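You operate a simulated robot arm through the tools that you are given. There is no shell and no other tool.

You run a simulated robot arm. Do the job below in one go: nothing can be reset, and whatever is moved stays where it is left.

JOB
Give the silver fluted mould two strokes of syrup at the dosing funnel.
Fine: seat it on the slide, push the slide in, press the plunger twice, draw the slide out and stand the mould back where it was; the other mould stays.

It is judged by the outcome, as a careful person would: the job done as asked, and still so three seconds after it is handed in. It fails if anything else is knocked over, pushed out of place, dropped, spilled or broken.

ROBOT AND FRAMES
A 7-joint arm with a two-finger parallel gripper, fixed in place. Base frame: the origin is at the foot of the arm, x ahead of it, y to its left, z up. Units: mm, degrees, N and s.
Its first joint turns from -166.0 to 166.0 degrees. Payload 1.57 kg.
The tool frame sits at the grasp point between the pads (the TCP): z along the fingers, y along the line on which they close. The tips reach 30 mm beyond it. Largest opening 110 mm; finger width 24, thickness 12; the body of the gripper, 48 by 112 mm, starts 78 mm behind the TCP.
Orientation is that of the tool frame in the base frame, as a unit quaternion [x, y, z, w]. With the fingers straight down and closing along the base's y, the tool's x points along the base's -x, its y along +y and its z along -z.

CONTROLS
- The arm moves only by the tool apply_moves. Its argument "targets" is one flat list of numbers, 6 for each row, row after row: the shift along the tool's x, y, z in units of 30 mm (1.0 is 30 mm), then the turn, a rotation vector about the tool's x, y, z in units of 8 degrees (1.0 is 8 degrees). In form: [x, y, z, rx, ry, rz, x, y, z, rx, ry, rz, ...]. A call has 1 to 20 rows; each row shifts and turns the commanded pose from where the row before left it, along the tool's axes as they then stand. "jaw" is the opening, from 0 (shut) to 1 (fully open), set as the call begins (left out, the last holds). A call with a number of a shift or a turn outside -1 to 1 is refused whole. A row lasts 0.2 s, in which the tool goes at most 50 mm and 8.6 degrees; a call with a longer step from one row to the next is refused whole, and so is a gripper value outside its range. A pose out of reach is approached as far as the arm can. The call stops where the force on the tool passes 90 N (or 10 N more than at its start, if that is more) or the arm is blocked; 0.2 s more then pass. The fingers move at their own pace (about 108 mm/s each) and stop on an object; they squeeze with about 30 N. The grip force told is the motor's: it shows also when the fingers shut on nothing. Time passes only in rows, and 0.2 s behind the last, so rows that do not move let the fingers close. The reply holds the time, the measured pose of the TCP, the force on the tool along the base axes, the opening and the grip force, in the units named above and with some noise, with the torque about the TCP (base axes, N m) and any sound that the robot's microphone picked up.
- Cameras (640 x 400 px; columns grow to the right, rows downward): "scene" is fixed at [220.3, 649, 1368.9]; the picture's right is [-0.98, 0.19, 0.00], its down [0.05, 0.26, -0.96] and it looks along [-0.19, -0.95, -0.26] (base axes); focal length 214 px, centre (320, 200). "wrist" rides on the gripper at [70, 16, -141] in the tool frame; the picture's right is [-0.23, 0.97, 0.00], its down [-0.86, -0.20, -0.48] and it looks along [-0.47, -0.11, 0.88] (tool axes); focal length 222 px, centre (320, 200). There is no depth. A picture from a camera that has moved, and an enlarged one, comes with that camera's place and axes in the base frame and with its lens.
- camera(camera): a new picture of that camera. It takes no simulated time.
- move_column(by): slides the trunk up (or, below 0, down) by that many mm; the arm rides with it, the base frame stays. It gives what a move gives, with no picture.
- close_up(camera, box): a new picture of the part [left, top, right, bottom] of that camera's present view, enlarged. It takes no simulated time.
- hand_in(): hands the job in; it is judged then, once.

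Nothing tells you positions but the pictures and the camera data. Unless the task says otherwise, let go and move clear before handing in.

The tools are called after ">>>" by a JSON object that holds its "name" and its "arguments". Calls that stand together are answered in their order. apply_moves: Moves the arm, as the interface text tells. Its arguments: {"type":"object","properties":{"targets":{"type":"array"},"jaw":{"type":"number"}},"required":["targets"]} The other tools are called the same way: move_column (by) slides the trunk up or down; camera (camera) takes a picture; close_up (camera, box) takes an enlarged picture of a part of a camera's view; hand_in () hands the job in.

At the start:

```text
clock: 0.0
tool_pos: [190.6, 514.6, 1224.4]
tcp_rot: [0.0, 0.996, -0.059, 0.072]
force: [-0.3, 0.0, 0.3]
wrist_torque: [0.01, 0.01, 0.0]
finger_gap: 110.2
gripper_force: 0.0
trunk travel left (down, up): [-400.0, 210.0]
```

scene: 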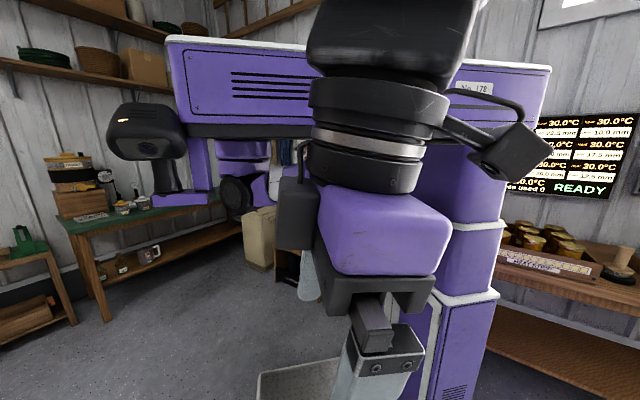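
wrist: 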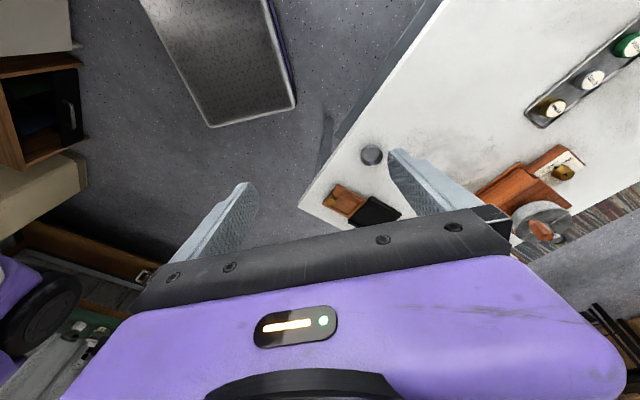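

I see the arm in front of the scene camera, and a white work surface at the upper right of the wrist view. I'll look closer at both before moving.

>>> {"name": "close_up", "arguments": {"camera": "wrist", "box": [300, 0, 640, 240]}}

>>> {"name": "close_up", "arguments": {"camera": "scene", "box": [480, 80, 640, 300]}}

>>> {"name": "close_up", "arguments": {"camera": "scene", "box": [0, 100, 320, 300]}}

```text
1.67 times, centred on (470, 120) of wrist
camera zoom: at [102.9, 546.5, 1352.7], right [0.23, 0.97, -0.08], down [0.78, -0.14, 0.62], along [0.59, -0.21, -0.78], focal length 370 px, centre (70, 333)
```

zoom: 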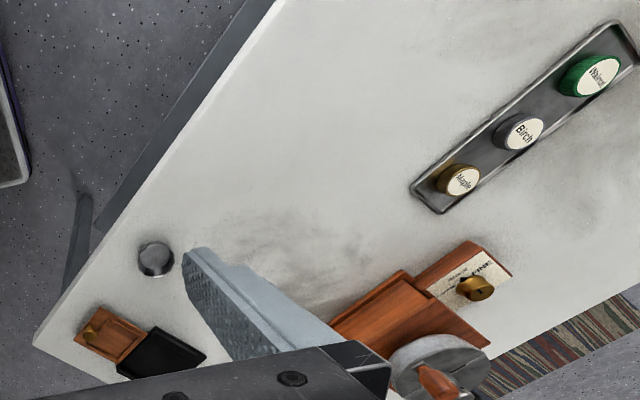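

```text
1.82 times, centred on (560, 190) of scene
camera zoom: at [220.3, 649.0, 1368.9], right [-0.98, 0.19, 0.0], down [0.05, 0.26, -0.96], along [-0.19, -0.95, -0.26], focal length 390 px, centre (-116, 218)
```

zoom: 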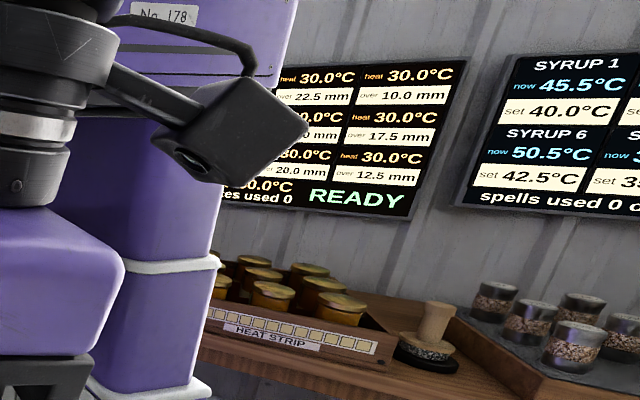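

```text
2.00 times, centred on (160, 200) of scene
camera zoom: at [220.3, 649.0, 1368.9], right [-0.98, 0.19, 0.0], down [0.05, 0.26, -0.96], along [-0.19, -0.95, -0.26], focal length 429 px, centre (640, 200)
```

zoom: 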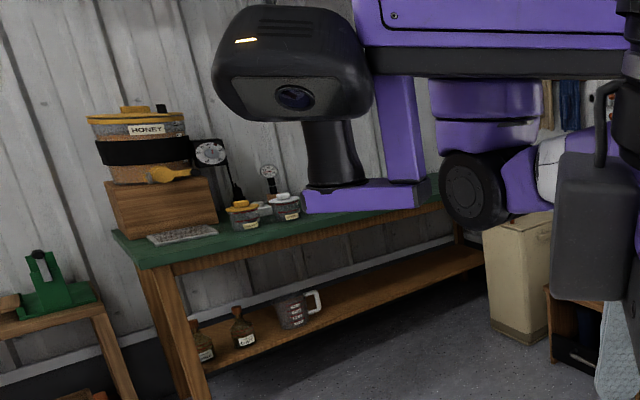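

The white surface on the left holds several things, and other benches stand round the robot. I'll turn the wrist in place to look around for the dosing funnel.

>>> {"name": "apply_moves", "arguments": {"targets": [0, 0, 0, 0, 0, -1, 0, 0, 0, 0, 0, -1, 0, 0, 0, 0, 0, -1, 0, 0, 0, 0, 0, -1, 0, 0, 0, 0, 0, -1, 0, 0, 0, 0, 0, -1, 0, 0, 0, 0, 0, -1, 0, 0, 0, 0, 0, -1]}}

>>> {"name": "camera", "arguments": {"camera": "wrist"}}

>>> {"name": "camera", "arguments": {"camera": "scene"}}

```text
clock: 1.8
tool_pos: [190.0, 514.5, 1223.5]
tcp_rot: [-0.528, 0.844, -0.088, 0.03]
force: [-0.4, 0.4, -0.4]
wrist_torque: [0.0, -0.03, 0.02]
finger_gap: 109.8
gripper_force: 0.1
trunk travel left (down, up): [-400.0, 210.0]
```

```text
taken
camera wrist: at [126.3, 475.6, 1364.0], right [-0.76, 0.62, -0.19], down [0.48, 0.74, 0.47], along [0.43, 0.27, -0.86], focal length 222 px, centre (320, 200)
```

wrist: 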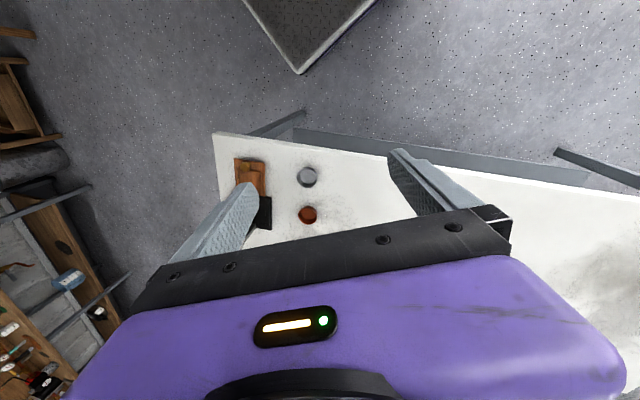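

```text
taken
```

scene: 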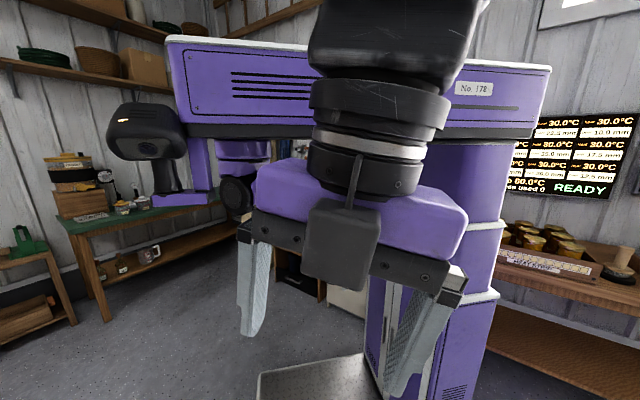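

The white bench to the left holds a silver and a reddish mould and a wooden piece. I'll turn the wrist the other way so the camera faces out over that bench.

>>> {"name": "apply_moves", "arguments": {"targets": [0, 0, 0, 0, 0, 1, 0, 0, 0, 0, 0, 1, 0, 0, 0, 0, 0, 1, 0, 0, 0, 0, 0, 1, 0, 0, 0, 0, 0, 1, 0, 0, 0, 0, 0, 1, 0, 0, 0, 0, 0, 1, 0, 0, 0, 0, 0, 1, 0, 0, 0, 0, 0, 1, 0, 0, 0, 0, 0, 1, 0, 0, 0, 0, 0, 1, 0, 0, 0, 0, 0, 1, 0, 0, 0, 0, 0, 1, 0, 0, 0, 0, 0, 1, 0, 0, 0, 0, 0, 1, 0, 0, 0, 0, 0, 1, 0, 0, 0, 0, 0, 1, 0, 0, 0, 0, 0, 1]}}

>>> {"name": "camera", "arguments": {"camera": "wrist"}}

```text
clock: 5.6
tool_pos: [190.9, 514.6, 1223.8]
tcp_rot: [0.641, 0.762, 0.001, 0.093]
force: [-0.1, -0.2, 0.4]
wrist_torque: [0.01, -0.01, 0.02]
finger_gap: 110.0
gripper_force: 0.0
trunk travel left (down, up): [-400.0, 210.0]
```

```text
taken
camera wrist: at [176.3, 602.0, 1356.1], right [0.99, -0.05, 0.15], down [-0.13, -0.81, 0.57], along [0.09, -0.58, -0.81], focal length 222 px, centre (320, 200)
```

wrist: 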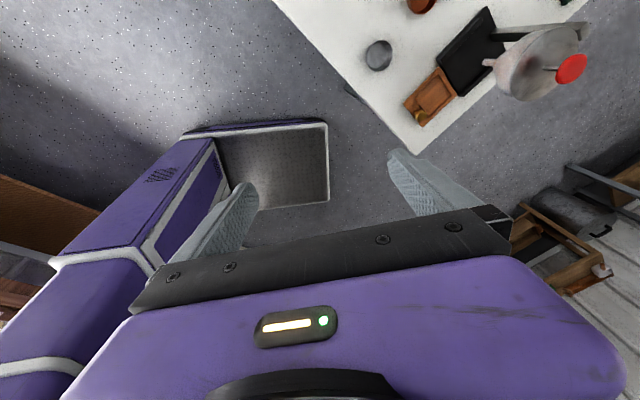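

The dosing station seems to be at the right: a white funnel with a red plunger, a black base and a wooden slide, with two moulds nearby. I'll turn further to see it well.

>>> {"name": "apply_moves", "arguments": {"targets": [0, 0, 0, 0, 0, 1, 0, 0, 0, 0, 0, 1, 0, 0, 0, 0, 0, 1, 0, 0, 0, 0, 0, 1, 0, 0, 0, 0, 0, 1, 0, 0, 0, 0, 0, 1, 0, 0, 0, 0, 0, 1, 0, 0, 0, 0, 0, 1, 0, 0, 0, 0, 0, 1, 0, 0, 0, 0, 0, 1]}}

>>> {"name": "camera", "arguments": {"camera": "wrist"}}

```text
clock: 7.8
tool_pos: [344.1, 369.9, 1195.0]
tcp_rot: [0.981, 0.174, 0.06, 0.069]
force: [0.8, -0.5, -0.2]
wrist_torque: [0.01, -0.07, -0.01]
finger_gap: 110.0
gripper_force: 0.0
out of reach, approached as far as the arm can: row 5, 6, 7, 8, 9, 10
trunk travel left (down, up): [-400.0, 210.0]
```

```text
taken
camera wrist: at [394.3, 395.9, 1345.4], right [0.11, -0.98, 0.13], down [-0.93, -0.06, 0.36], along [-0.34, -0.16, -0.92], focal length 222 px, centre (320, 200)
```

wrist: 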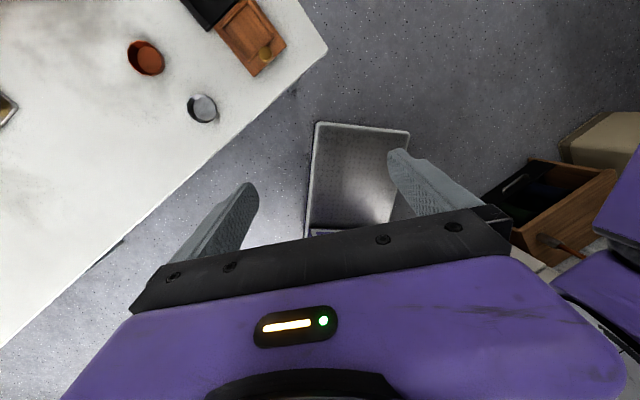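

I now see both moulds (a silver one and a copper one) and the wooden slide by the black base. I'll tilt the tool outward to bring the funnel into view.

>>> {"name": "apply_moves", "arguments": {"targets": [0, 0, 0, 0, 1, 0, 0, 0, 0, 0, 1, 0, 0, 0, 0, 0, 1, 0, 0, 0, 0, 0, 1, 0]}}

>>> {"name": "camera", "arguments": {"camera": "wrist"}}

>>> {"name": "camera", "arguments": {"camera": "scene"}}

```text
clock: 8.8
tool_pos: [344.1, 371.4, 1195.1]
tcp_rot: [0.925, 0.186, 0.33, 0.02]
force: [0.0, -0.6, -0.9]
wrist_torque: [0.02, -0.02, -0.02]
finger_gap: 110.0
gripper_force: 0.1
trunk travel left (down, up): [-400.0, 210.0]
```

```text
taken
camera wrist: at [312.3, 368.4, 1352.3], right [0.16, -0.99, 0.02], down [-0.97, -0.16, -0.17], along [0.17, 0.01, -0.99], focal length 222 px, centre (320, 200)
```

wrist: 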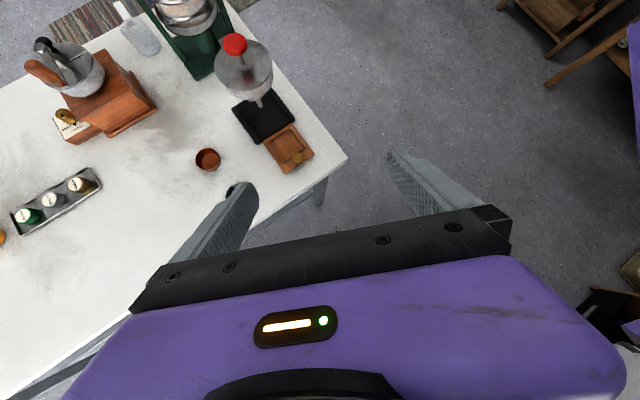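

```text
taken
```

scene: 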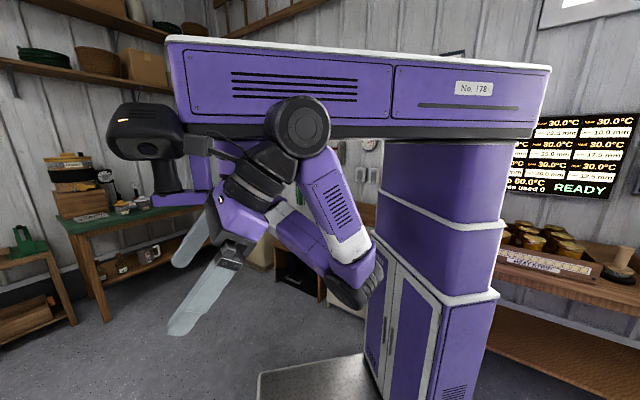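

Now the whole bench shows: funnel with red plunger over the black base, wooden slide in front with a knob, copper mould, and the silver mould behind the finger. I'll enlarge it.

>>> {"name": "close_up", "arguments": {"camera": "wrist", "box": [180, 20, 360, 200]}}

>>> {"name": "close_up", "arguments": {"camera": "wrist", "box": [0, 0, 260, 240]}}

```text
2.22 times, centred on (270, 110) of wrist
camera zoom: at [312.3, 368.4, 1352.3], right [0.16, -0.99, 0.02], down [-0.97, -0.16, -0.17], along [0.17, 0.01, -0.99], focal length 494 px, centre (431, 400)
```

zoom: 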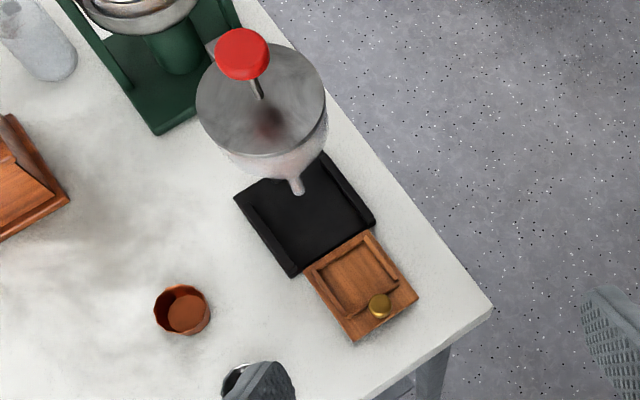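

```text
1.67 times, centred on (130, 120) of wrist
camera zoom: at [312.3, 368.4, 1352.3], right [0.16, -0.99, 0.02], down [-0.97, -0.16, -0.17], along [0.17, 0.01, -0.99], focal length 370 px, centre (637, 333)
```

zoom: 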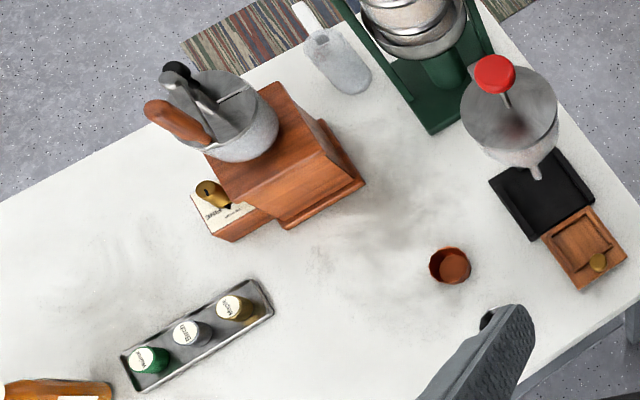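

I take the slide to run roughly along a 45° line outward from the base, with the moulds at about (370,570) silver and (460,660) copper. I'll bring the tool vertical and move over the area for better views.

>>> {"name": "apply_moves", "arguments": {"targets": [0, 0, 0, 0.3347, -0.1154, -0.8388, 0, 0, 0, 0.3347, -0.1154, -0.8388, 0, 0, 0, 0.3347, -0.1154, -0.8388, 0, 0, 0, 0.3347, -0.1154, -0.8388, 0, 0, 0, 0.3347, -0.1154, -0.8388, 0, 0, 0, 0.3347, -0.1154, -0.8388, 0, 0, 0, 0.3347, -0.1154, -0.8388, 0, 0, 0, 0.3347, -0.1154, -0.8388, 0, 0, 0, 0.3347, -0.1154, -0.8388, 0, 0, 0, 0.3347, -0.1154, -0.8388, 0, 0, 0, 0.3347, -0.1154, -0.8388, 0, 0, 0, 0.3347, -0.1154, -0.8388, 0, 0, 0, 0.3347, -0.1154, -0.8388, 0, 0, 0, 0.3347, -0.1154, -0.8388, 0, 0, 0, 0.3347, -0.1154, -0.8388, 0, 0, 0, 0.3347, -0.1154, -0.8388]}}

>>> {"name": "camera", "arguments": {"camera": "wrist"}}

```text
clock: 12.2
tool_pos: [344.2, 371.8, 1194.9]
tcp_rot: [0.383, 0.924, -0.001, -0.002]
force: [-0.7, 1.4, 0.7]
wrist_torque: [-0.01, -0.02, 0.01]
finger_gap: 109.9
gripper_force: 0.1
trunk travel left (down, up): [-400.0, 210.0]
```

```text
taken
camera wrist: at [307.6, 431.3, 1338.3], right [0.85, 0.53, 0.0], down [0.47, -0.75, 0.48], along [0.25, -0.41, -0.88], focal length 222 px, centre (320, 200)
```

wrist: 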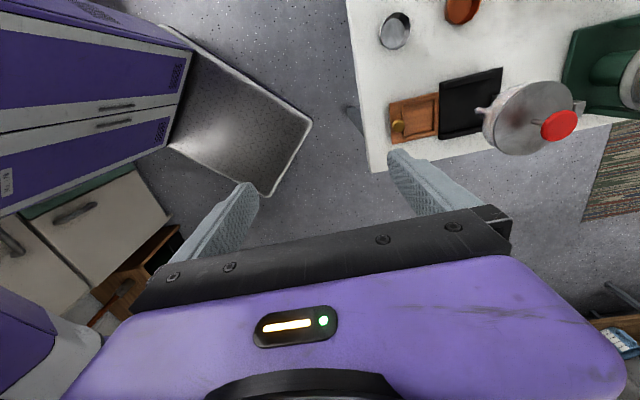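

The tool is now vertical and aligned with the slide axis. I'll move outward along it for a nearer view.

>>> {"name": "apply_moves", "arguments": {"targets": [0, 1, 0, 0, 0, 0, 0, 1, 0, 0, 0, 0, 0, 1, 0, 0, 0, 0, 0, 1, 0, 0, 0, 0]}}

>>> {"name": "camera", "arguments": {"camera": "wrist"}}

>>> {"name": "close_up", "arguments": {"camera": "wrist", "box": [240, 0, 480, 150]}}

```text
clock: 13.2
tool_pos: [429.3, 454.6, 1195.5]
tcp_rot: [0.384, 0.923, -0.001, -0.002]
force: [0.5, 0.3, -0.4]
wrist_torque: [0.02, 0.01, -0.01]
finger_gap: 110.1
gripper_force: 0.1
trunk travel left (down, up): [-400.0, 210.0]
```

```text
taken
camera wrist: at [392.9, 515.7, 1338.3], right [0.85, 0.53, 0.0], down [0.46, -0.75, 0.48], along [0.25, -0.41, -0.88], focal length 222 px, centre (320, 200)
```

wrist: 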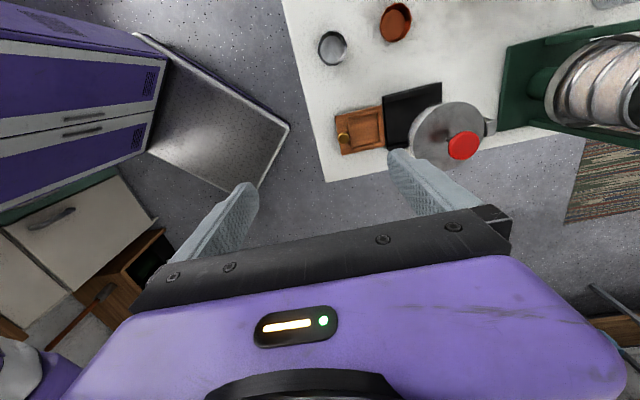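

```text
2.67 times, centred on (360, 75) of wrist
camera zoom: at [392.9, 515.7, 1338.3], right [0.85, 0.53, 0.0], down [0.46, -0.75, 0.48], along [0.25, -0.41, -0.88], focal length 592 px, centre (213, 533)
```

zoom: 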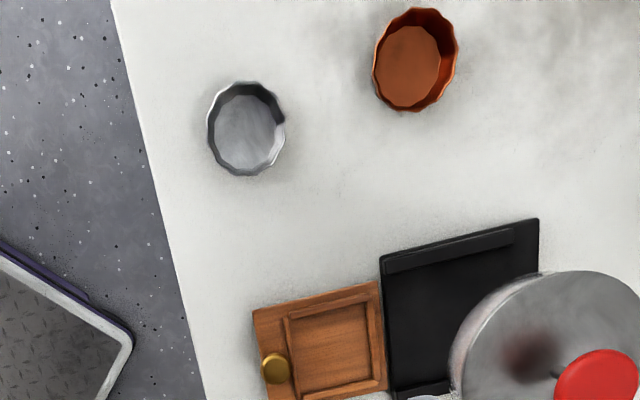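

Silver mould's rim centre is near (386,574,817), the knob near (500,444,830), the red plunger near (601,551,1038). I'll go lower for a closer look.

>>> {"name": "apply_moves", "arguments": {"targets": [0.371, 0.143, 0.975, 0, 0, 0, 0.371, 0.143, 0.975, 0, 0, 0, 0.371, 0.143, 0.975, 0, 0, 0, 0.371, 0.143, 0.975, 0, 0, 0, 0.371, 0.143, 0.975, 0, 0, 0, 0.371, 0.143, 0.975, 0, 0, 0]}}

>>> {"name": "camera", "arguments": {"camera": "wrist"}}

>>> {"name": "close_up", "arguments": {"camera": "wrist", "box": [220, 0, 460, 150]}}

```text
clock: 14.6
tool_pos: [400.4, 522.6, 1019.5]
tcp_rot: [0.383, 0.924, -0.001, -0.002]
force: [-0.4, 0.5, -0.6]
wrist_torque: [0.01, 0.01, 0.0]
finger_gap: 110.1
gripper_force: 0.2
trunk travel left (down, up): [-400.0, 210.0]
```

```text
taken
camera wrist: at [362.9, 581.9, 1162.4], right [0.85, 0.53, 0.0], down [0.46, -0.75, 0.48], along [0.25, -0.41, -0.88], focal length 222 px, centre (320, 200)
```

wrist: 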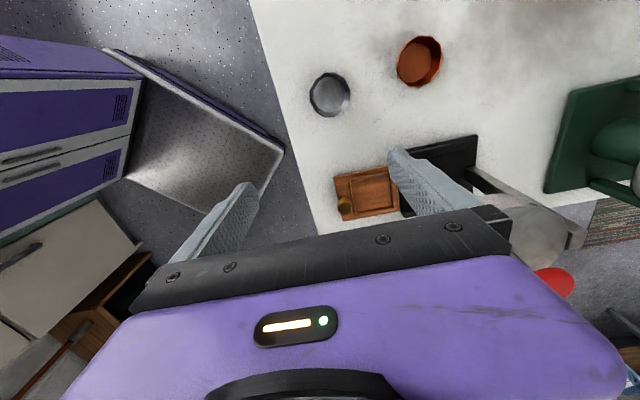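

```text
2.67 times, centred on (340, 75) of wrist
camera zoom: at [362.9, 581.9, 1162.4], right [0.85, 0.53, 0.0], down [0.46, -0.75, 0.48], along [0.25, -0.41, -0.88], focal length 592 px, centre (267, 533)
```

zoom: 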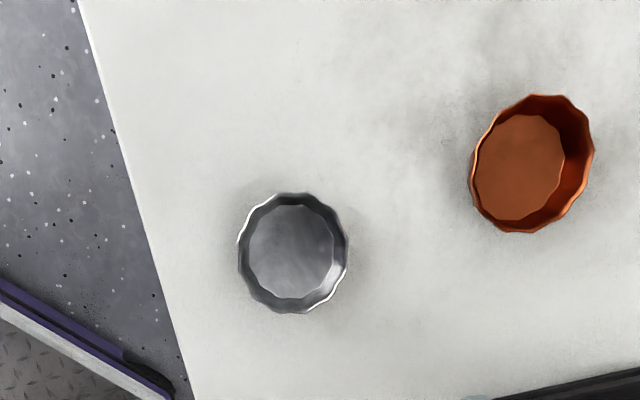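

The mould is about 58 mm wide and shallow (around 20–25 mm), the slide axis lies at about 45°. I'll turn the tool so the fingers close across the slide axis (clear of the knob) and look from there.

>>> {"name": "apply_moves", "arguments": {"targets": [0, 0, 0, 0, 0, -0.9375, 0, 0, 0, 0, 0, -0.9375, 0, 0, 0, 0, 0, -0.9375, 0, 0, 0, 0, 0, -0.9375, 0, 0, 0, 0, 0, -0.9375, 0, 0, 0, 0, 0, -0.9375, 0, 0, 0, 0, 0, -0.9375, 0, 0, 0, 0, 0, -0.9375, 0, 0, 0, 0, 0, -0.9375, 0, 0, 0, 0, 0, -0.9375, 0, 0, 0, 0, 0, -0.9375, 0, 0, 0, 0, 0, -0.9375]}}

>>> {"name": "camera", "arguments": {"camera": "wrist"}}

>>> {"name": "camera", "arguments": {"camera": "scene"}}

```text
clock: 17.2
tool_pos: [399.0, 521.5, 1020.1]
tcp_rot: [-0.384, 0.923, 0.002, -0.002]
force: [-0.1, 0.9, 0.0]
wrist_torque: [0.0, 0.0, -0.02]
finger_gap: 110.0
gripper_force: 0.1
trunk travel left (down, up): [-400.0, 210.0]
```

```text
taken
camera wrist: at [339.9, 483.0, 1163.1], right [-0.53, 0.85, 0.0], down [0.75, 0.46, 0.48], along [0.4, 0.25, -0.88], focal length 222 px, centre (320, 200)
```

wrist: 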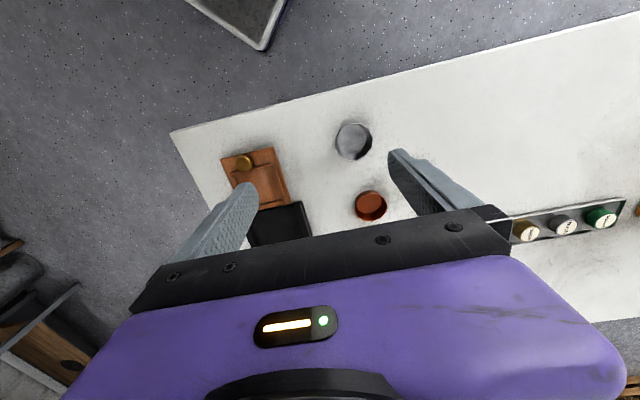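

```text
taken
```

scene: 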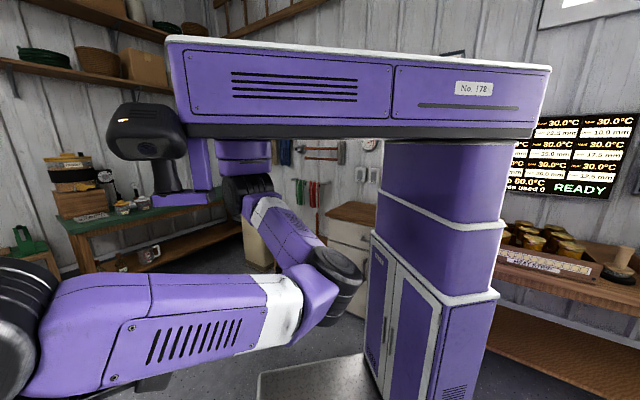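

>>> {"name": "close_up", "arguments": {"camera": "wrist", "box": [200, 90, 420, 230]}}

```text
2.86 times, centred on (310, 160) of wrist
camera zoom: at [339.9, 483.0, 1163.1], right [-0.53, 0.85, 0.0], down [0.75, 0.46, 0.48], along [0.4, 0.25, -0.88], focal length 635 px, centre (349, 314)
```

zoom: 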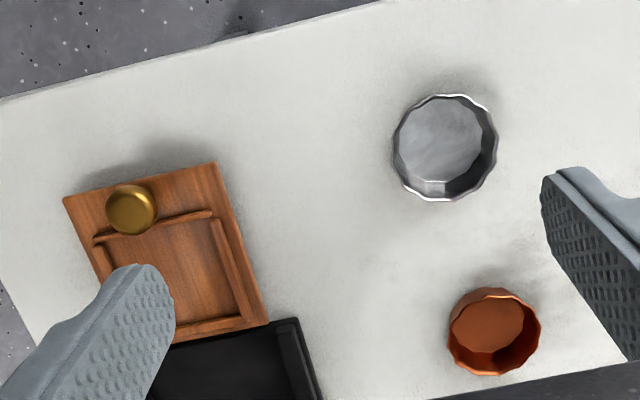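

Silver mould's rim centre works out at (385,573,818) and the slide's top is at about the same height. I'll descend over the mould with fingers open.

>>> {"name": "apply_moves", "arguments": {"targets": [-0.1456, 0.2561, 0.85, 0, 0, 0, -0.1456, 0.2561, 0.85, 0, 0, 0, -0.1456, 0.2561, 0.85, 0, 0, 0, -0.1456, 0.2561, 0.85, 0, 0, 0, -0.1456, 0.2561, 0.85, 0, 0, 0, -0.1456, 0.2561, 0.85, 0, 0, 0], "jaw": 1}}

>>> {"name": "camera", "arguments": {"camera": "wrist"}}

>>> {"name": "close_up", "arguments": {"camera": "wrist", "box": [220, 80, 420, 220]}}

```text
clock: 18.6
tool_pos: [383.6, 572.8, 866.1]
tcp_rot: [-0.382, 0.924, 0.001, -0.003]
force: [0.4, 0.4, 0.6]
wrist_torque: [-0.02, 0.01, -0.03]
finger_gap: 109.9
gripper_force: 0.1
trunk travel left (down, up): [-400.0, 210.0]
```

```text
taken
camera wrist: at [324.6, 535.1, 1010.2], right [-0.53, 0.85, 0.0], down [0.75, 0.46, 0.47], along [0.4, 0.25, -0.88], focal length 222 px, centre (320, 200)
```

wrist: 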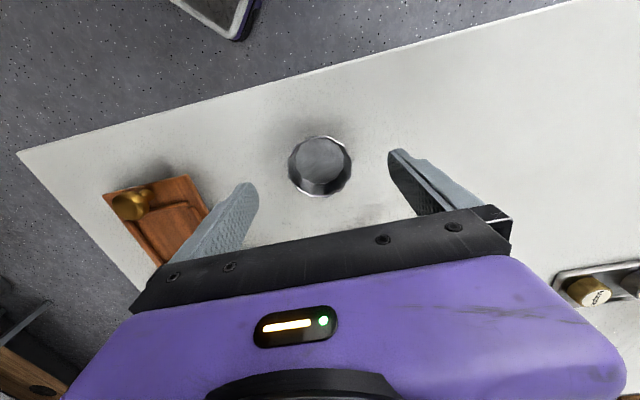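

```text
2.86 times, centred on (320, 150) of wrist
camera zoom: at [324.6, 535.1, 1010.2], right [-0.53, 0.85, 0.0], down [0.75, 0.46, 0.47], along [0.4, 0.25, -0.88], focal length 635 px, centre (320, 343)
```

zoom: 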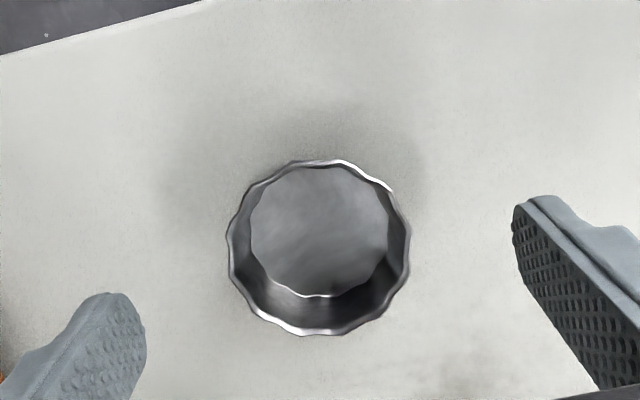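

The mould sits centred between the fingers. I'll go down until the tips are just below the rim and check the clearance to the bench.

>>> {"name": "apply_moves", "arguments": {"targets": [0, 0, 0.4, 0, 0, 0, 0, 0, 0.4, 0, 0, 0, 0, 0, 0.27, 0, 0, 0]}}

>>> {"name": "close_up", "arguments": {"camera": "wrist", "box": [200, 80, 440, 230]}}

```text
clock: 19.4
tool_pos: [383.7, 571.9, 835.4]
tcp_rot: [-0.382, 0.924, 0.001, -0.002]
force: [0.3, 0.3, -0.1]
wrist_torque: [0.0, -0.03, 0.0]
finger_gap: 110.1
gripper_force: 0.1
trunk travel left (down, up): [-400.0, 210.0]
```

```text
2.67 times, centred on (320, 155) of wrist
camera zoom: at [325.1, 534.7, 978.0], right [-0.53, 0.85, 0.0], down [0.75, 0.46, 0.47], along [0.4, 0.25, -0.88], focal length 592 px, centre (320, 320)
```

zoom: 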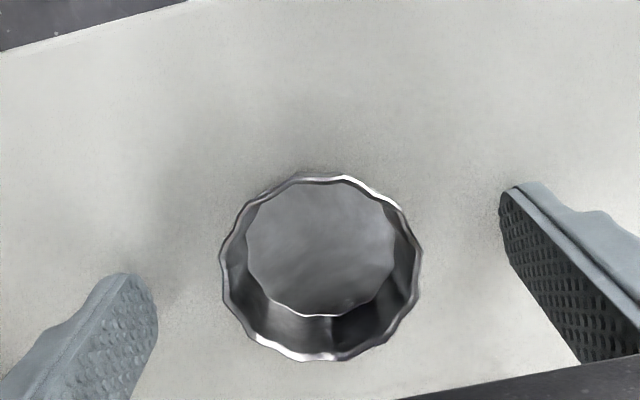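

Fingers straddle the mould with clearance all round. I'll creep down in millimetre rows watching the force.

>>> {"name": "apply_moves", "arguments": {"targets": [0, 0, 0.04, 0, 0, 0, 0, 0, 0.04, 0, 0, 0, 0, 0, 0.04, 0, 0, 0, 0, 0, 0.04, 0, 0, 0]}}

```text
clock: 20.4
tool_pos: [383.7, 572.4, 829.9]
tcp_rot: [-0.381, 0.924, 0.0, -0.002]
force: [0.6, 0.6, 0.4]
wrist_torque: [-0.07, 0.01, 0.02]
finger_gap: 109.8
gripper_force: 0.1
trunk travel left (down, up): [-400.0, 210.0]
```

No contact yet with the tips near z 800; that is deep enough. I'll go another 2 mm and close on the mould.

>>> {"name": "apply_moves", "arguments": {"targets": [0, 0, 0.035, 0, 0, 0, 0, 0, 0.035, 0, 0, 0]}}

>>> {"name": "apply_moves", "arguments": {"targets": [0, 0, 0, 0, 0, 0, 0, 0, 0, 0, 0, 0, 0, 0, 0, 0, 0, 0, 0, 0, 0, 0, 0, 0], "jaw": 0.35}}

>>> {"name": "close_up", "arguments": {"camera": "wrist", "box": [200, 80, 440, 230]}}

```text
clock: 21.0
tool_pos: [384.3, 572.1, 830.0]
tcp_rot: [-0.381, 0.925, 0.001, -0.001]
force: [-1.2, -6.9, 24.9]
wrist_torque: [-1.22, -1.01, -0.44]
finger_gap: 109.9
gripper_force: 0.1
trunk travel left (down, up): [-400.0, 210.0]
```

```text
clock: 22.0
tool_pos: [386.1, 571.3, 831.8]
tcp_rot: [-0.382, 0.924, 0.003, 0.0]
force: [16.6, -7.3, 44.8]
wrist_torque: [-1.41, -1.29, 0.35]
finger_gap: 56.4
gripper_force: 30.3
trunk travel left (down, up): [-400.0, 210.0]
```

```text
2.67 times, centred on (320, 155) of wrist
camera zoom: at [325.6, 533.9, 972.8], right [-0.52, 0.85, 0.0], down [0.75, 0.46, 0.48], along [0.41, 0.26, -0.88], focal length 592 px, centre (320, 320)
```

zoom: 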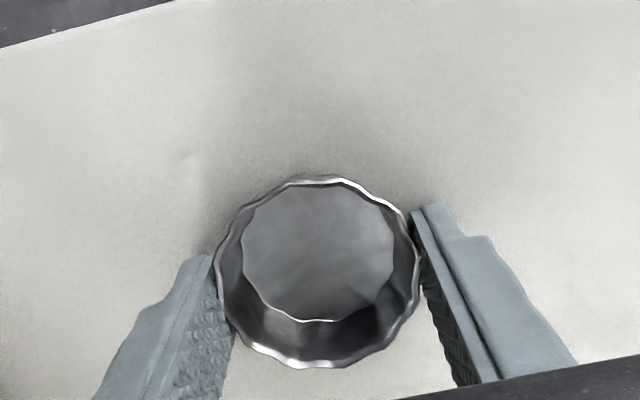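

The table touches at TCP z≈830 (surface ≈800) and the mould is gripped at 56 mm. I'll lift it gently and look.

>>> {"name": "apply_moves", "arguments": {"targets": [0, 0, -0.2, 0, 0, 0, 0, 0, -0.4, 0, 0, 0, 0, 0, -0.7, 0, 0, 0, 0, 0, -0.8, 0, 0, 0, 0, 0, -0.2, 0, 0, 0]}}

>>> {"name": "camera", "arguments": {"camera": "wrist"}}

>>> {"name": "close_up", "arguments": {"camera": "wrist", "box": [80, 120, 280, 260]}}

```text
clock: 23.2
tool_pos: [385.3, 572.6, 896.7]
tcp_rot: [-0.382, 0.924, 0.001, -0.002]
force: [0.0, 0.5, 0.4]
wrist_torque: [0.0, -0.01, -0.01]
finger_gap: 55.7
gripper_force: 30.8
trunk travel left (down, up): [-400.0, 210.0]
```

```text
taken
camera wrist: at [324.8, 534.6, 1040.1], right [-0.53, 0.85, 0.0], down [0.75, 0.46, 0.47], along [0.4, 0.25, -0.88], focal length 222 px, centre (320, 200)
```

wrist: 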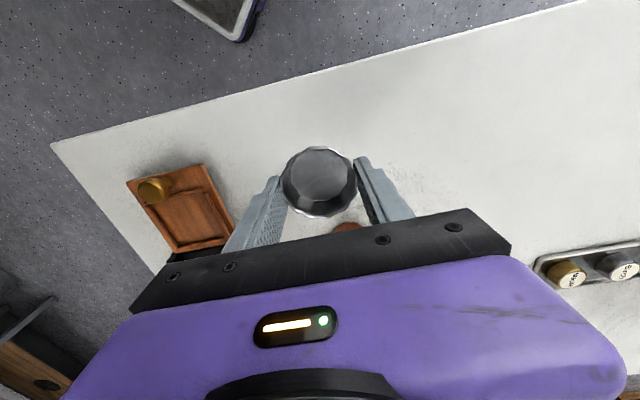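

```text
2.86 times, centred on (180, 190) of wrist
camera zoom: at [324.8, 534.6, 1040.1], right [-0.53, 0.85, 0.0], down [0.75, 0.46, 0.47], along [0.4, 0.25, -0.88], focal length 635 px, centre (720, 229)
```

zoom: 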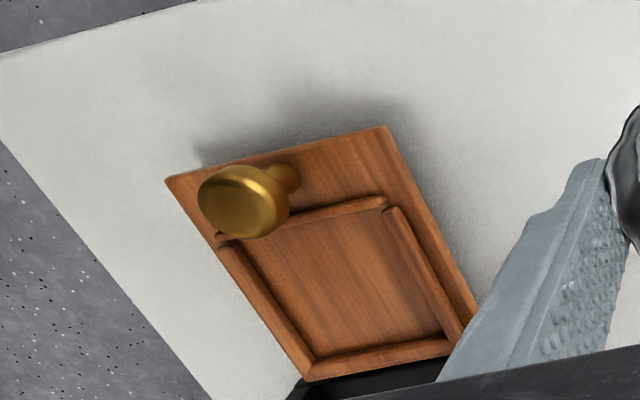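

I see the slide clearly now: a mushroom knob at the near end and a square frame of raised bars centred near (539,482). I'll carry the mould across at this height to just short of it and look again.

>>> {"name": "apply_moves", "arguments": {"targets": [-0.16, -0.824, 0, 0, 0, 0, -0.16, -0.824, 0, 0, 0, 0, -0.16, -0.824, 0, 0, 0, 0, -0.16, -0.824, 0, 0, 0, 0, -0.16, -0.824, 0, 0, 0, 0, -0.16, -0.824, 0, 0, 0, 0, -0.16, -0.824, 0, 0, 0, 0]}}

>>> {"name": "camera", "arguments": {"camera": "wrist"}}

>>> {"name": "close_up", "arguments": {"camera": "wrist", "box": [220, 60, 420, 230]}}

```text
clock: 24.8
tool_pos: [531.3, 473.4, 896.1]
tcp_rot: [-0.382, 0.924, 0.001, -0.002]
force: [0.1, 0.0, 0.1]
wrist_torque: [0.0, -0.03, 0.01]
finger_gap: 55.6
gripper_force: 30.1
trunk travel left (down, up): [-400.0, 210.0]
```

```text
taken
camera wrist: at [472.0, 435.4, 1039.4], right [-0.53, 0.85, 0.0], down [0.75, 0.46, 0.48], along [0.4, 0.25, -0.88], focal length 222 px, centre (320, 200)
```

wrist: 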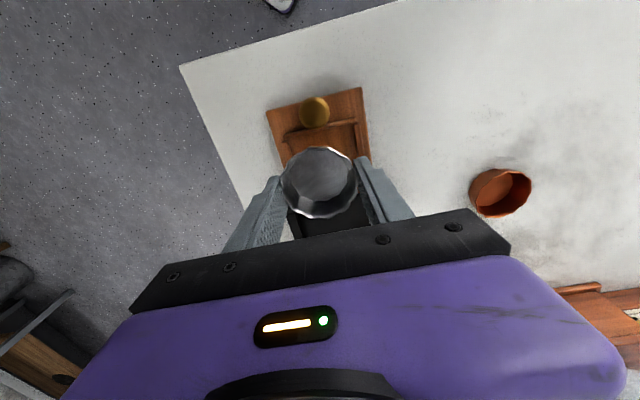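

```text
2.35 times, centred on (320, 145) of wrist
camera zoom: at [472.0, 435.4, 1039.4], right [-0.53, 0.85, 0.0], down [0.75, 0.46, 0.48], along [0.4, 0.25, -0.88], focal length 523 px, centre (320, 329)
```

zoom: 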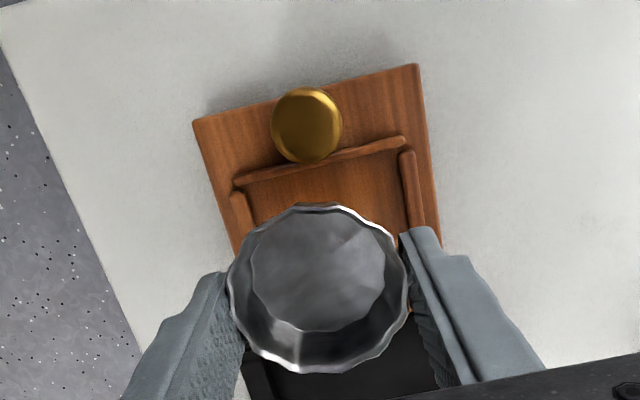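

From straight above, the frame's inner opening is ≈62 mm and its bars stand about 5 mm proud, right where my low fingertips would land. I'll set the mould back on its spot and regrip it higher so the tips clear the bars.

>>> {"name": "apply_moves", "arguments": {"targets": [0.16, 0.824, 0, 0, 0, 0, 0.16, 0.824, 0, 0, 0, 0, 0.16, 0.824, 0, 0, 0, 0, 0.16, 0.824, 0, 0, 0, 0, 0.16, 0.824, 0, 0, 0, 0, 0.16, 0.824, 0, 0, 0, 0, 0.16, 0.824, 0, 0, 0, 0]}}

>>> {"name": "apply_moves", "arguments": {"targets": [0, 0, 0.7, 0, 0, 0, 0, 0, 0.7, 0, 0, 0, 0, 0, 0.5, 0, 0, 0, 0, 0, 0.2, 0, 0, 0, 0, 0, 0, 0, 0, 0]}}

```text
clock: 26.4
tool_pos: [384.4, 572.9, 897.1]
tcp_rot: [-0.382, 0.924, 0.001, -0.002]
force: [1.0, 0.4, -0.4]
wrist_torque: [-0.02, 0.04, 0.02]
finger_gap: 55.6
gripper_force: 29.9
trunk travel left (down, up): [-400.0, 210.0]
```

```text
clock: 27.6
tool_pos: [383.7, 573.5, 834.6]
tcp_rot: [-0.382, 0.924, 0.001, -0.002]
force: [0.7, 0.6, -0.5]
wrist_torque: [-0.07, 0.01, 0.02]
finger_gap: 55.7
gripper_force: 29.2
trunk travel left (down, up): [-400.0, 210.0]
```

I'm holding the mould about 3–4 mm over its spot; I'll lower the last bit in small steps.

>>> {"name": "apply_moves", "arguments": {"targets": [0, 0, 0.035, 0, 0, 0, 0, 0, 0.035, 0, 0, 0, 0, 0, 0, 0, 0, 0]}}

>>> {"name": "apply_moves", "arguments": {"targets": [0, 0, 0.035, 0, 0, 0, 0, 0, 0, 0, 0, 0]}}

>>> {"name": "apply_moves", "arguments": {"targets": [0, 0, 0.025, 0, 0, 0, 0, 0, 0, 0, 0, 0]}}

```text
clock: 28.4
tool_pos: [384.4, 572.4, 832.1]
tcp_rot: [-0.382, 0.924, 0.001, -0.002]
force: [-0.9, -0.4, -0.5]
wrist_torque: [-0.03, 0.02, 0.02]
finger_gap: 55.7
gripper_force: 30.2
trunk travel left (down, up): [-400.0, 210.0]
```

```text
clock: 29.0
tool_pos: [384.1, 571.4, 832.3]
tcp_rot: [-0.382, 0.924, 0.001, -0.003]
force: [0.4, 0.5, -0.8]
wrist_torque: [0.0, 0.0, -0.02]
finger_gap: 55.8
gripper_force: 30.1
trunk travel left (down, up): [-400.0, 210.0]
```

```text
clock: 29.6
tool_pos: [385.5, 572.6, 829.1]
tcp_rot: [-0.382, 0.924, 0.0, -0.003]
force: [1.0, -0.3, -0.1]
wrist_torque: [0.02, -0.04, 0.02]
finger_gap: 55.7
gripper_force: 29.8
trunk travel left (down, up): [-400.0, 210.0]
```

Still no contact; a bit further.

>>> {"name": "apply_moves", "arguments": {"targets": [0, 0, 0.025, 0, 0, 0, 0, 0, 0, 0, 0, 0]}}

>>> {"name": "apply_moves", "arguments": {"targets": [0, 0, 0.02, 0, 0, 0, 0, 0, 0, 0, 0, 0]}}

```text
clock: 30.2
tool_pos: [384.4, 572.3, 829.6]
tcp_rot: [-0.381, 0.925, 0.001, -0.001]
force: [0.1, -1.1, 11.5]
wrist_torque: [-0.25, -0.34, 0.01]
finger_gap: 55.8
gripper_force: 29.9
trunk travel left (down, up): [-400.0, 210.0]
```

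```text
clock: 30.8
tool_pos: [385.4, 573.8, 829.7]
tcp_rot: [-0.382, 0.924, 0.002, -0.002]
force: [0.2, -3.5, 22.1]
wrist_torque: [-0.53, -0.6, -0.17]
finger_gap: 55.9
gripper_force: 30.6
trunk travel left (down, up): [-400.0, 210.0]
```

Contact with the bench confirmed. I'll open, rise 8.5 mm and regrip near the rim.

>>> {"name": "apply_moves", "arguments": {"targets": [0, 0, 0, 0, 0, 0, 0, 0, 0, 0, 0, 0], "jaw": 0.75}}

>>> {"name": "apply_moves", "arguments": {"targets": [0, 0, -0.15, 0, 0, 0, 0, 0, -0.133, 0, 0, 0, 0, 0, 0, 0, 0, 0]}}

>>> {"name": "apply_moves", "arguments": {"targets": [0, 0, 0, 0, 0, 0, 0, 0, 0, 0, 0, 0, 0, 0, 0, 0, 0, 0], "jaw": 0.35}}

>>> {"name": "close_up", "arguments": {"camera": "wrist", "box": [200, 80, 440, 230]}}

```text
clock: 31.4
tool_pos: [382.5, 573.1, 830.4]
tcp_rot: [-0.383, 0.924, 0.003, -0.001]
force: [-14.7, 15.6, 22.3]
wrist_torque: [-0.02, -0.31, 0.19]
finger_gap: 63.9
gripper_force: 0.0
trunk travel left (down, up): [-400.0, 210.0]
```

```text
clock: 32.2
tool_pos: [386.2, 573.3, 835.8]
tcp_rot: [-0.382, 0.924, 0.0, -0.002]
force: [0.1, 0.1, -0.2]
wrist_torque: [0.01, 0.0, 0.0]
finger_gap: 82.7
gripper_force: 0.0
trunk travel left (down, up): [-400.0, 210.0]
```

```text
clock: 33.0
tool_pos: [384.6, 572.7, 837.3]
tcp_rot: [-0.382, 0.924, 0.001, -0.002]
force: [0.5, -1.0, 0.3]
wrist_torque: [-0.05, 0.01, 0.0]
finger_gap: 55.7
gripper_force: 29.6
trunk travel left (down, up): [-400.0, 210.0]
```

```text
2.67 times, centred on (320, 155) of wrist
camera zoom: at [324.9, 534.8, 980.3], right [-0.53, 0.85, 0.0], down [0.75, 0.46, 0.48], along [0.4, 0.25, -0.88], focal length 592 px, centre (320, 320)
```

zoom: 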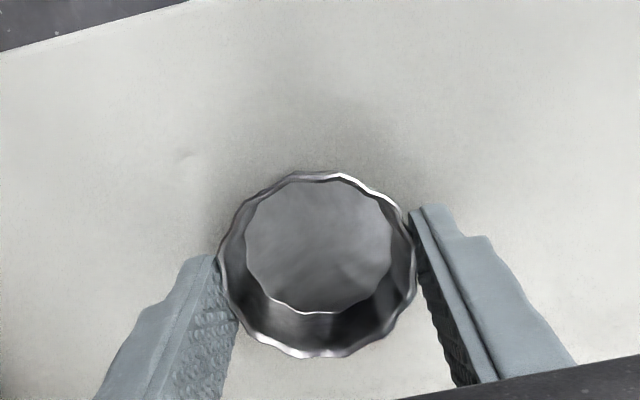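

Regripped higher. I'll lift 60 mm and carry the mould over the frame.

>>> {"name": "apply_moves", "arguments": {"targets": [0, 0, -0.3, 0, 0, 0, 0, 0, -0.85, 0, 0, 0, 0, 0, -0.85, 0, 0, 0, -0.1986, -0.8033, 0, 0, 0, 0, -0.1986, -0.8033, 0, 0, 0, 0, -0.1986, -0.8033, 0, 0, 0, 0, -0.1986, -0.8033, 0, 0, 0, 0, -0.1986, -0.8033, 0, 0, 0, 0, -0.1986, -0.8033, 0, 0, 0, 0, -0.1986, -0.8033, 0, 0, 0, 0, 0, 0, 0, 0, 0, 0]}}

>>> {"name": "close_up", "arguments": {"camera": "wrist", "box": [220, 60, 420, 230]}}

```text
clock: 35.4
tool_pos: [534.1, 481.3, 895.9]
tcp_rot: [-0.381, 0.924, 0.001, -0.002]
force: [0.8, 0.3, 0.0]
wrist_torque: [0.0, 0.04, 0.01]
finger_gap: 55.8
gripper_force: 30.0
trunk travel left (down, up): [-400.0, 210.0]
```

```text
2.35 times, centred on (320, 145) of wrist
camera zoom: at [474.5, 443.9, 1039.2], right [-0.53, 0.85, 0.0], down [0.75, 0.46, 0.48], along [0.4, 0.25, -0.88], focal length 523 px, centre (320, 329)
```

zoom: 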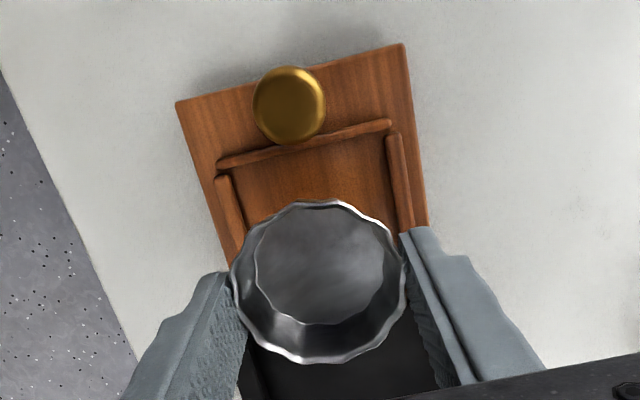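

Aligned: the frame centre is within about 1 mm of the mould. I'll lower toward the slide and creep to contact.

>>> {"name": "apply_moves", "arguments": {"targets": [0, 0.03, 0.5, 0, 0, 0, 0, 0, 0.4, 0, 0, 0, 0, 0, 0.3, 0, 0, 0, 0, 0, 0, 0, 0, 0]}}

>>> {"name": "close_up", "arguments": {"camera": "wrist", "box": [200, 60, 440, 230]}}

```text
clock: 36.4
tool_pos: [533.4, 484.6, 861.5]
tcp_rot: [-0.381, 0.924, 0.001, -0.002]
force: [1.2, -0.2, -0.7]
wrist_torque: [0.02, 0.01, 0.02]
finger_gap: 56.0
gripper_force: 29.8
trunk travel left (down, up): [-400.0, 210.0]
```

```text
2.35 times, centred on (320, 145) of wrist
camera zoom: at [473.4, 445.1, 1003.3], right [-0.53, 0.85, 0.0], down [0.75, 0.46, 0.48], along [0.4, 0.25, -0.88], focal length 523 px, centre (320, 329)
```

zoom: 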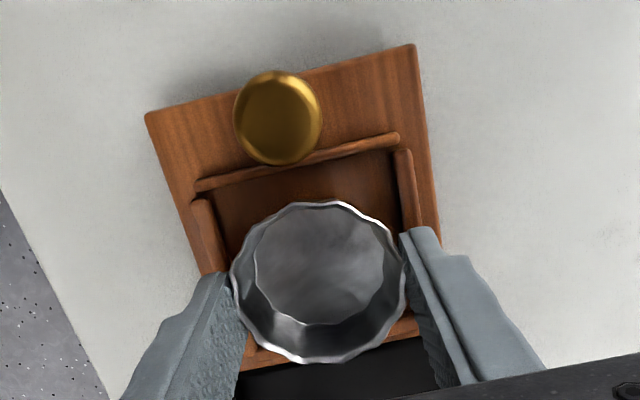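

Looks well lined up. Creeping down now.

>>> {"name": "apply_moves", "arguments": {"targets": [0, 0, 0.06, 0, 0, 0, 0, 0, 0.06, 0, 0, 0, 0, 0, 0, 0, 0, 0]}}

>>> {"name": "apply_moves", "arguments": {"targets": [0, 0, 0.05, 0, 0, 0, 0, 0, 0, 0, 0, 0]}}

>>> {"name": "apply_moves", "arguments": {"targets": [0, 0, 0.03, 0, 0, 0, 0, 0, 0, 0, 0, 0]}}

>>> {"name": "apply_moves", "arguments": {"targets": [0, 0, 0.03, 0, 0, 0, 0, 0, 0, 0, 0, 0]}}

```text
clock: 37.2
tool_pos: [533.1, 482.8, 856.7]
tcp_rot: [-0.382, 0.924, 0.002, -0.002]
force: [-0.1, -0.2, -0.6]
wrist_torque: [0.02, -0.02, -0.06]
finger_gap: 55.7
gripper_force: 29.9
trunk travel left (down, up): [-400.0, 210.0]
```

```text
clock: 37.8
tool_pos: [533.2, 483.2, 855.7]
tcp_rot: [-0.381, 0.924, 0.001, -0.002]
force: [0.7, -0.5, 0.0]
wrist_torque: [0.02, -0.01, -0.03]
finger_gap: 55.8
gripper_force: 29.7
trunk travel left (down, up): [-400.0, 210.0]
```

```text
clock: 38.4
tool_pos: [533.1, 483.5, 854.5]
tcp_rot: [-0.382, 0.924, 0.0, -0.003]
force: [-0.1, -1.1, 0.3]
wrist_torque: [-0.02, -0.04, -0.01]
finger_gap: 56.0
gripper_force: 30.1
trunk travel left (down, up): [-400.0, 210.0]
```

```text
clock: 39.0
tool_pos: [532.0, 482.9, 852.2]
tcp_rot: [-0.382, 0.924, 0.001, -0.002]
force: [0.8, -0.7, 3.1]
wrist_torque: [-0.06, 0.02, -0.01]
finger_gap: 55.6
gripper_force: 29.8
trunk travel left (down, up): [-400.0, 210.0]
```

A first hint of contact. One small step more to confirm.

>>> {"name": "apply_moves", "arguments": {"targets": [0, 0, 0.02, 0, 0, 0, 0, 0, 0, 0, 0, 0]}}

>>> {"name": "close_up", "arguments": {"camera": "wrist", "box": [200, 60, 440, 230]}}

```text
clock: 39.6
tool_pos: [533.1, 484.7, 853.6]
tcp_rot: [-0.381, 0.924, 0.001, -0.002]
force: [-0.5, -1.8, 8.7]
wrist_torque: [0.2, -0.14, -0.02]
finger_gap: 55.6
gripper_force: 30.2
trunk travel left (down, up): [-400.0, 210.0]
```

```text
2.35 times, centred on (320, 145) of wrist
camera zoom: at [473.4, 445.4, 996.1], right [-0.53, 0.85, 0.0], down [0.75, 0.46, 0.48], along [0.4, 0.25, -0.88], focal length 523 px, centre (320, 329)
```

zoom: 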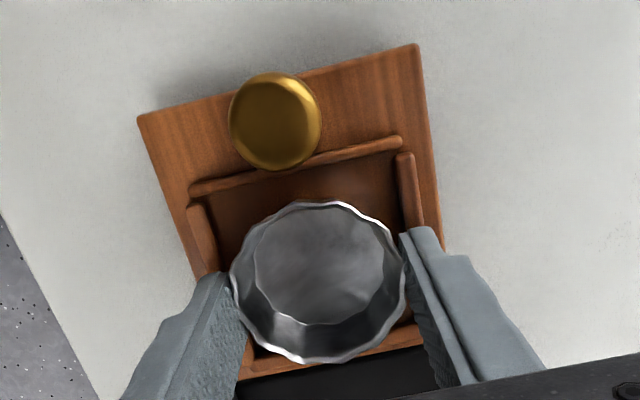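

Contact at the expected floor height, well inside the frame. I'll ease off slightly, open, and rise clear.

>>> {"name": "apply_moves", "arguments": {"targets": [0, 0, -0.015, 0, 0, 0, 0, 0, 0, 0, 0, 0, 0, 0, 0, 0, 0, 0], "jaw": 0.72}}

>>> {"name": "close_up", "arguments": {"camera": "wrist", "box": [200, 60, 440, 230]}}

```text
clock: 40.4
tool_pos: [532.8, 483.2, 851.7]
tcp_rot: [-0.382, 0.924, 0.001, -0.002]
force: [-3.6, -3.9, -3.2]
wrist_torque: [0.31, -0.27, 0.05]
finger_gap: 79.2
gripper_force: 0.1
trunk travel left (down, up): [-400.0, 210.0]
```

```text
2.35 times, centred on (320, 145) of wrist
camera zoom: at [473.7, 445.2, 995.7], right [-0.53, 0.85, 0.0], down [0.75, 0.46, 0.47], along [0.4, 0.25, -0.88], focal length 523 px, centre (320, 329)
```

zoom: 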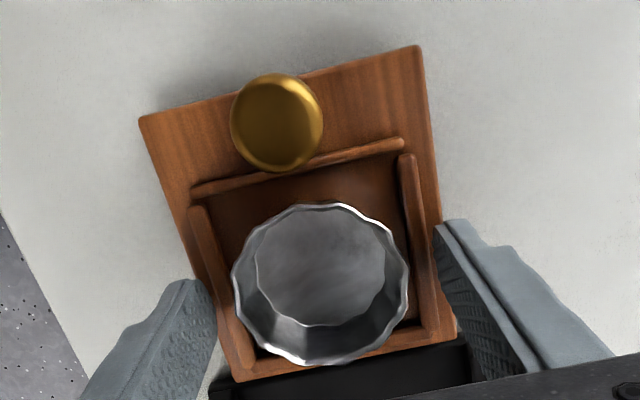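

The mould is seated in the frame. A small force high on the gripper suggests its body just brushes the funnel, so I'll back off toward the robot first, then rise.

>>> {"name": "apply_moves", "arguments": {"targets": [0.2, 0, 0, 0, 0, 0, 0.2, 0, -0.05, 0, 0, 0, 0, 0, 0, 0, 0, 0]}}

>>> {"name": "apply_moves", "arguments": {"targets": [0.2, 0, -0.6, 0, 0, 0, 0.2, 0, -0.8, 0, 0, 0, 0.2, 0, -0.8, 0, 0, 0, 0.2, 0, -0.8, 0, 0, 0]}}

>>> {"name": "camera", "arguments": {"camera": "wrist"}}

```text
clock: 41.2
tool_pos: [525.3, 475.8, 855.0]
tcp_rot: [-0.382, 0.924, 0.001, -0.001]
force: [-0.1, -0.5, 0.1]
wrist_torque: [0.03, -0.01, 0.01]
finger_gap: 79.1
gripper_force: 0.1
trunk travel left (down, up): [-400.0, 210.0]
```

```text
clock: 42.2
tool_pos: [508.3, 458.3, 944.6]
tcp_rot: [-0.382, 0.924, 0.001, -0.002]
force: [0.4, 0.0, -0.5]
wrist_torque: [-0.04, 0.03, 0.01]
finger_gap: 79.1
gripper_force: 0.0
trunk travel left (down, up): [-400.0, 210.0]
```

```text
taken
camera wrist: at [448.1, 419.7, 1088.2], right [-0.53, 0.85, 0.0], down [0.75, 0.46, 0.47], along [0.4, 0.25, -0.88], focal length 222 px, centre (320, 200)
```

wrist: 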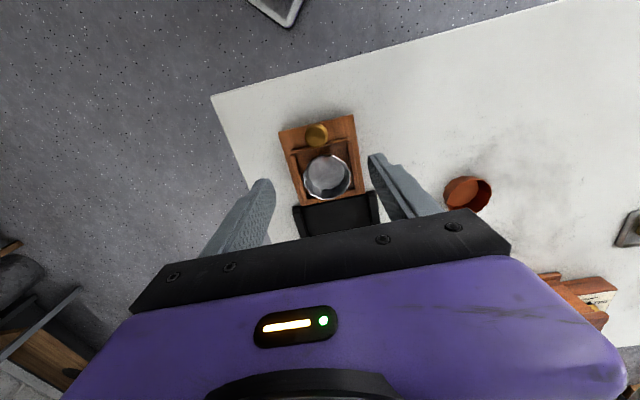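

The mould is seated and the gripper is clear. Next I'll back off toward the robot and tilt the tool 45° so it can reach the knob low, under the funnel's overhang.

>>> {"name": "apply_moves", "arguments": {"targets": [0.92, 0, 0.2, 0, 0, 0, 0.92, 0, 0.2, 0, 0, 0, 0.92, 0, 0.2, 0, 0, 0, 0, 0, 0, 0, -0.9375, 0, 0, 0, 0, 0, -0.9375, 0, 0, 0, 0, 0, -0.9375, 0, 0, 0, 0, 0, -0.9375, 0, 0, 0, 0, 0, -0.9375, 0, 0, 0, 0, 0, -0.9375, 0], "jaw": 0.45}}

>>> {"name": "camera", "arguments": {"camera": "wrist"}}

>>> {"name": "camera", "arguments": {"camera": "scene"}}

```text
clock: 44.2
tool_pos: [449.9, 400.4, 928.1]
tcp_rot: [-0.353, 0.854, 0.148, 0.352]
force: [-0.5, 1.2, -0.6]
wrist_torque: [-0.01, -0.03, 0.0]
finger_gap: 49.6
gripper_force: 0.1
trunk travel left (down, up): [-400.0, 210.0]
```

```text
taken
camera wrist: at [332.5, 305.7, 979.8], right [-0.57, 0.8, 0.17], down [0.33, 0.05, 0.94], along [0.75, 0.6, -0.29], focal length 222 px, centre (320, 200)
```

wrist: 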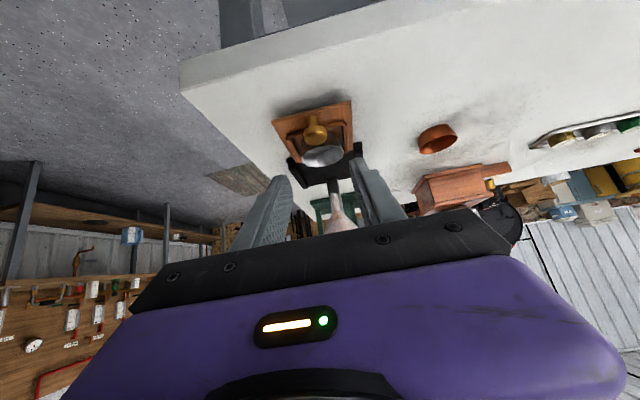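

```text
taken
```

scene: 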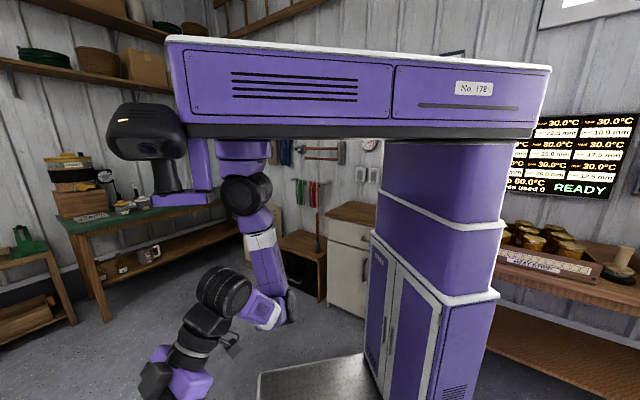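

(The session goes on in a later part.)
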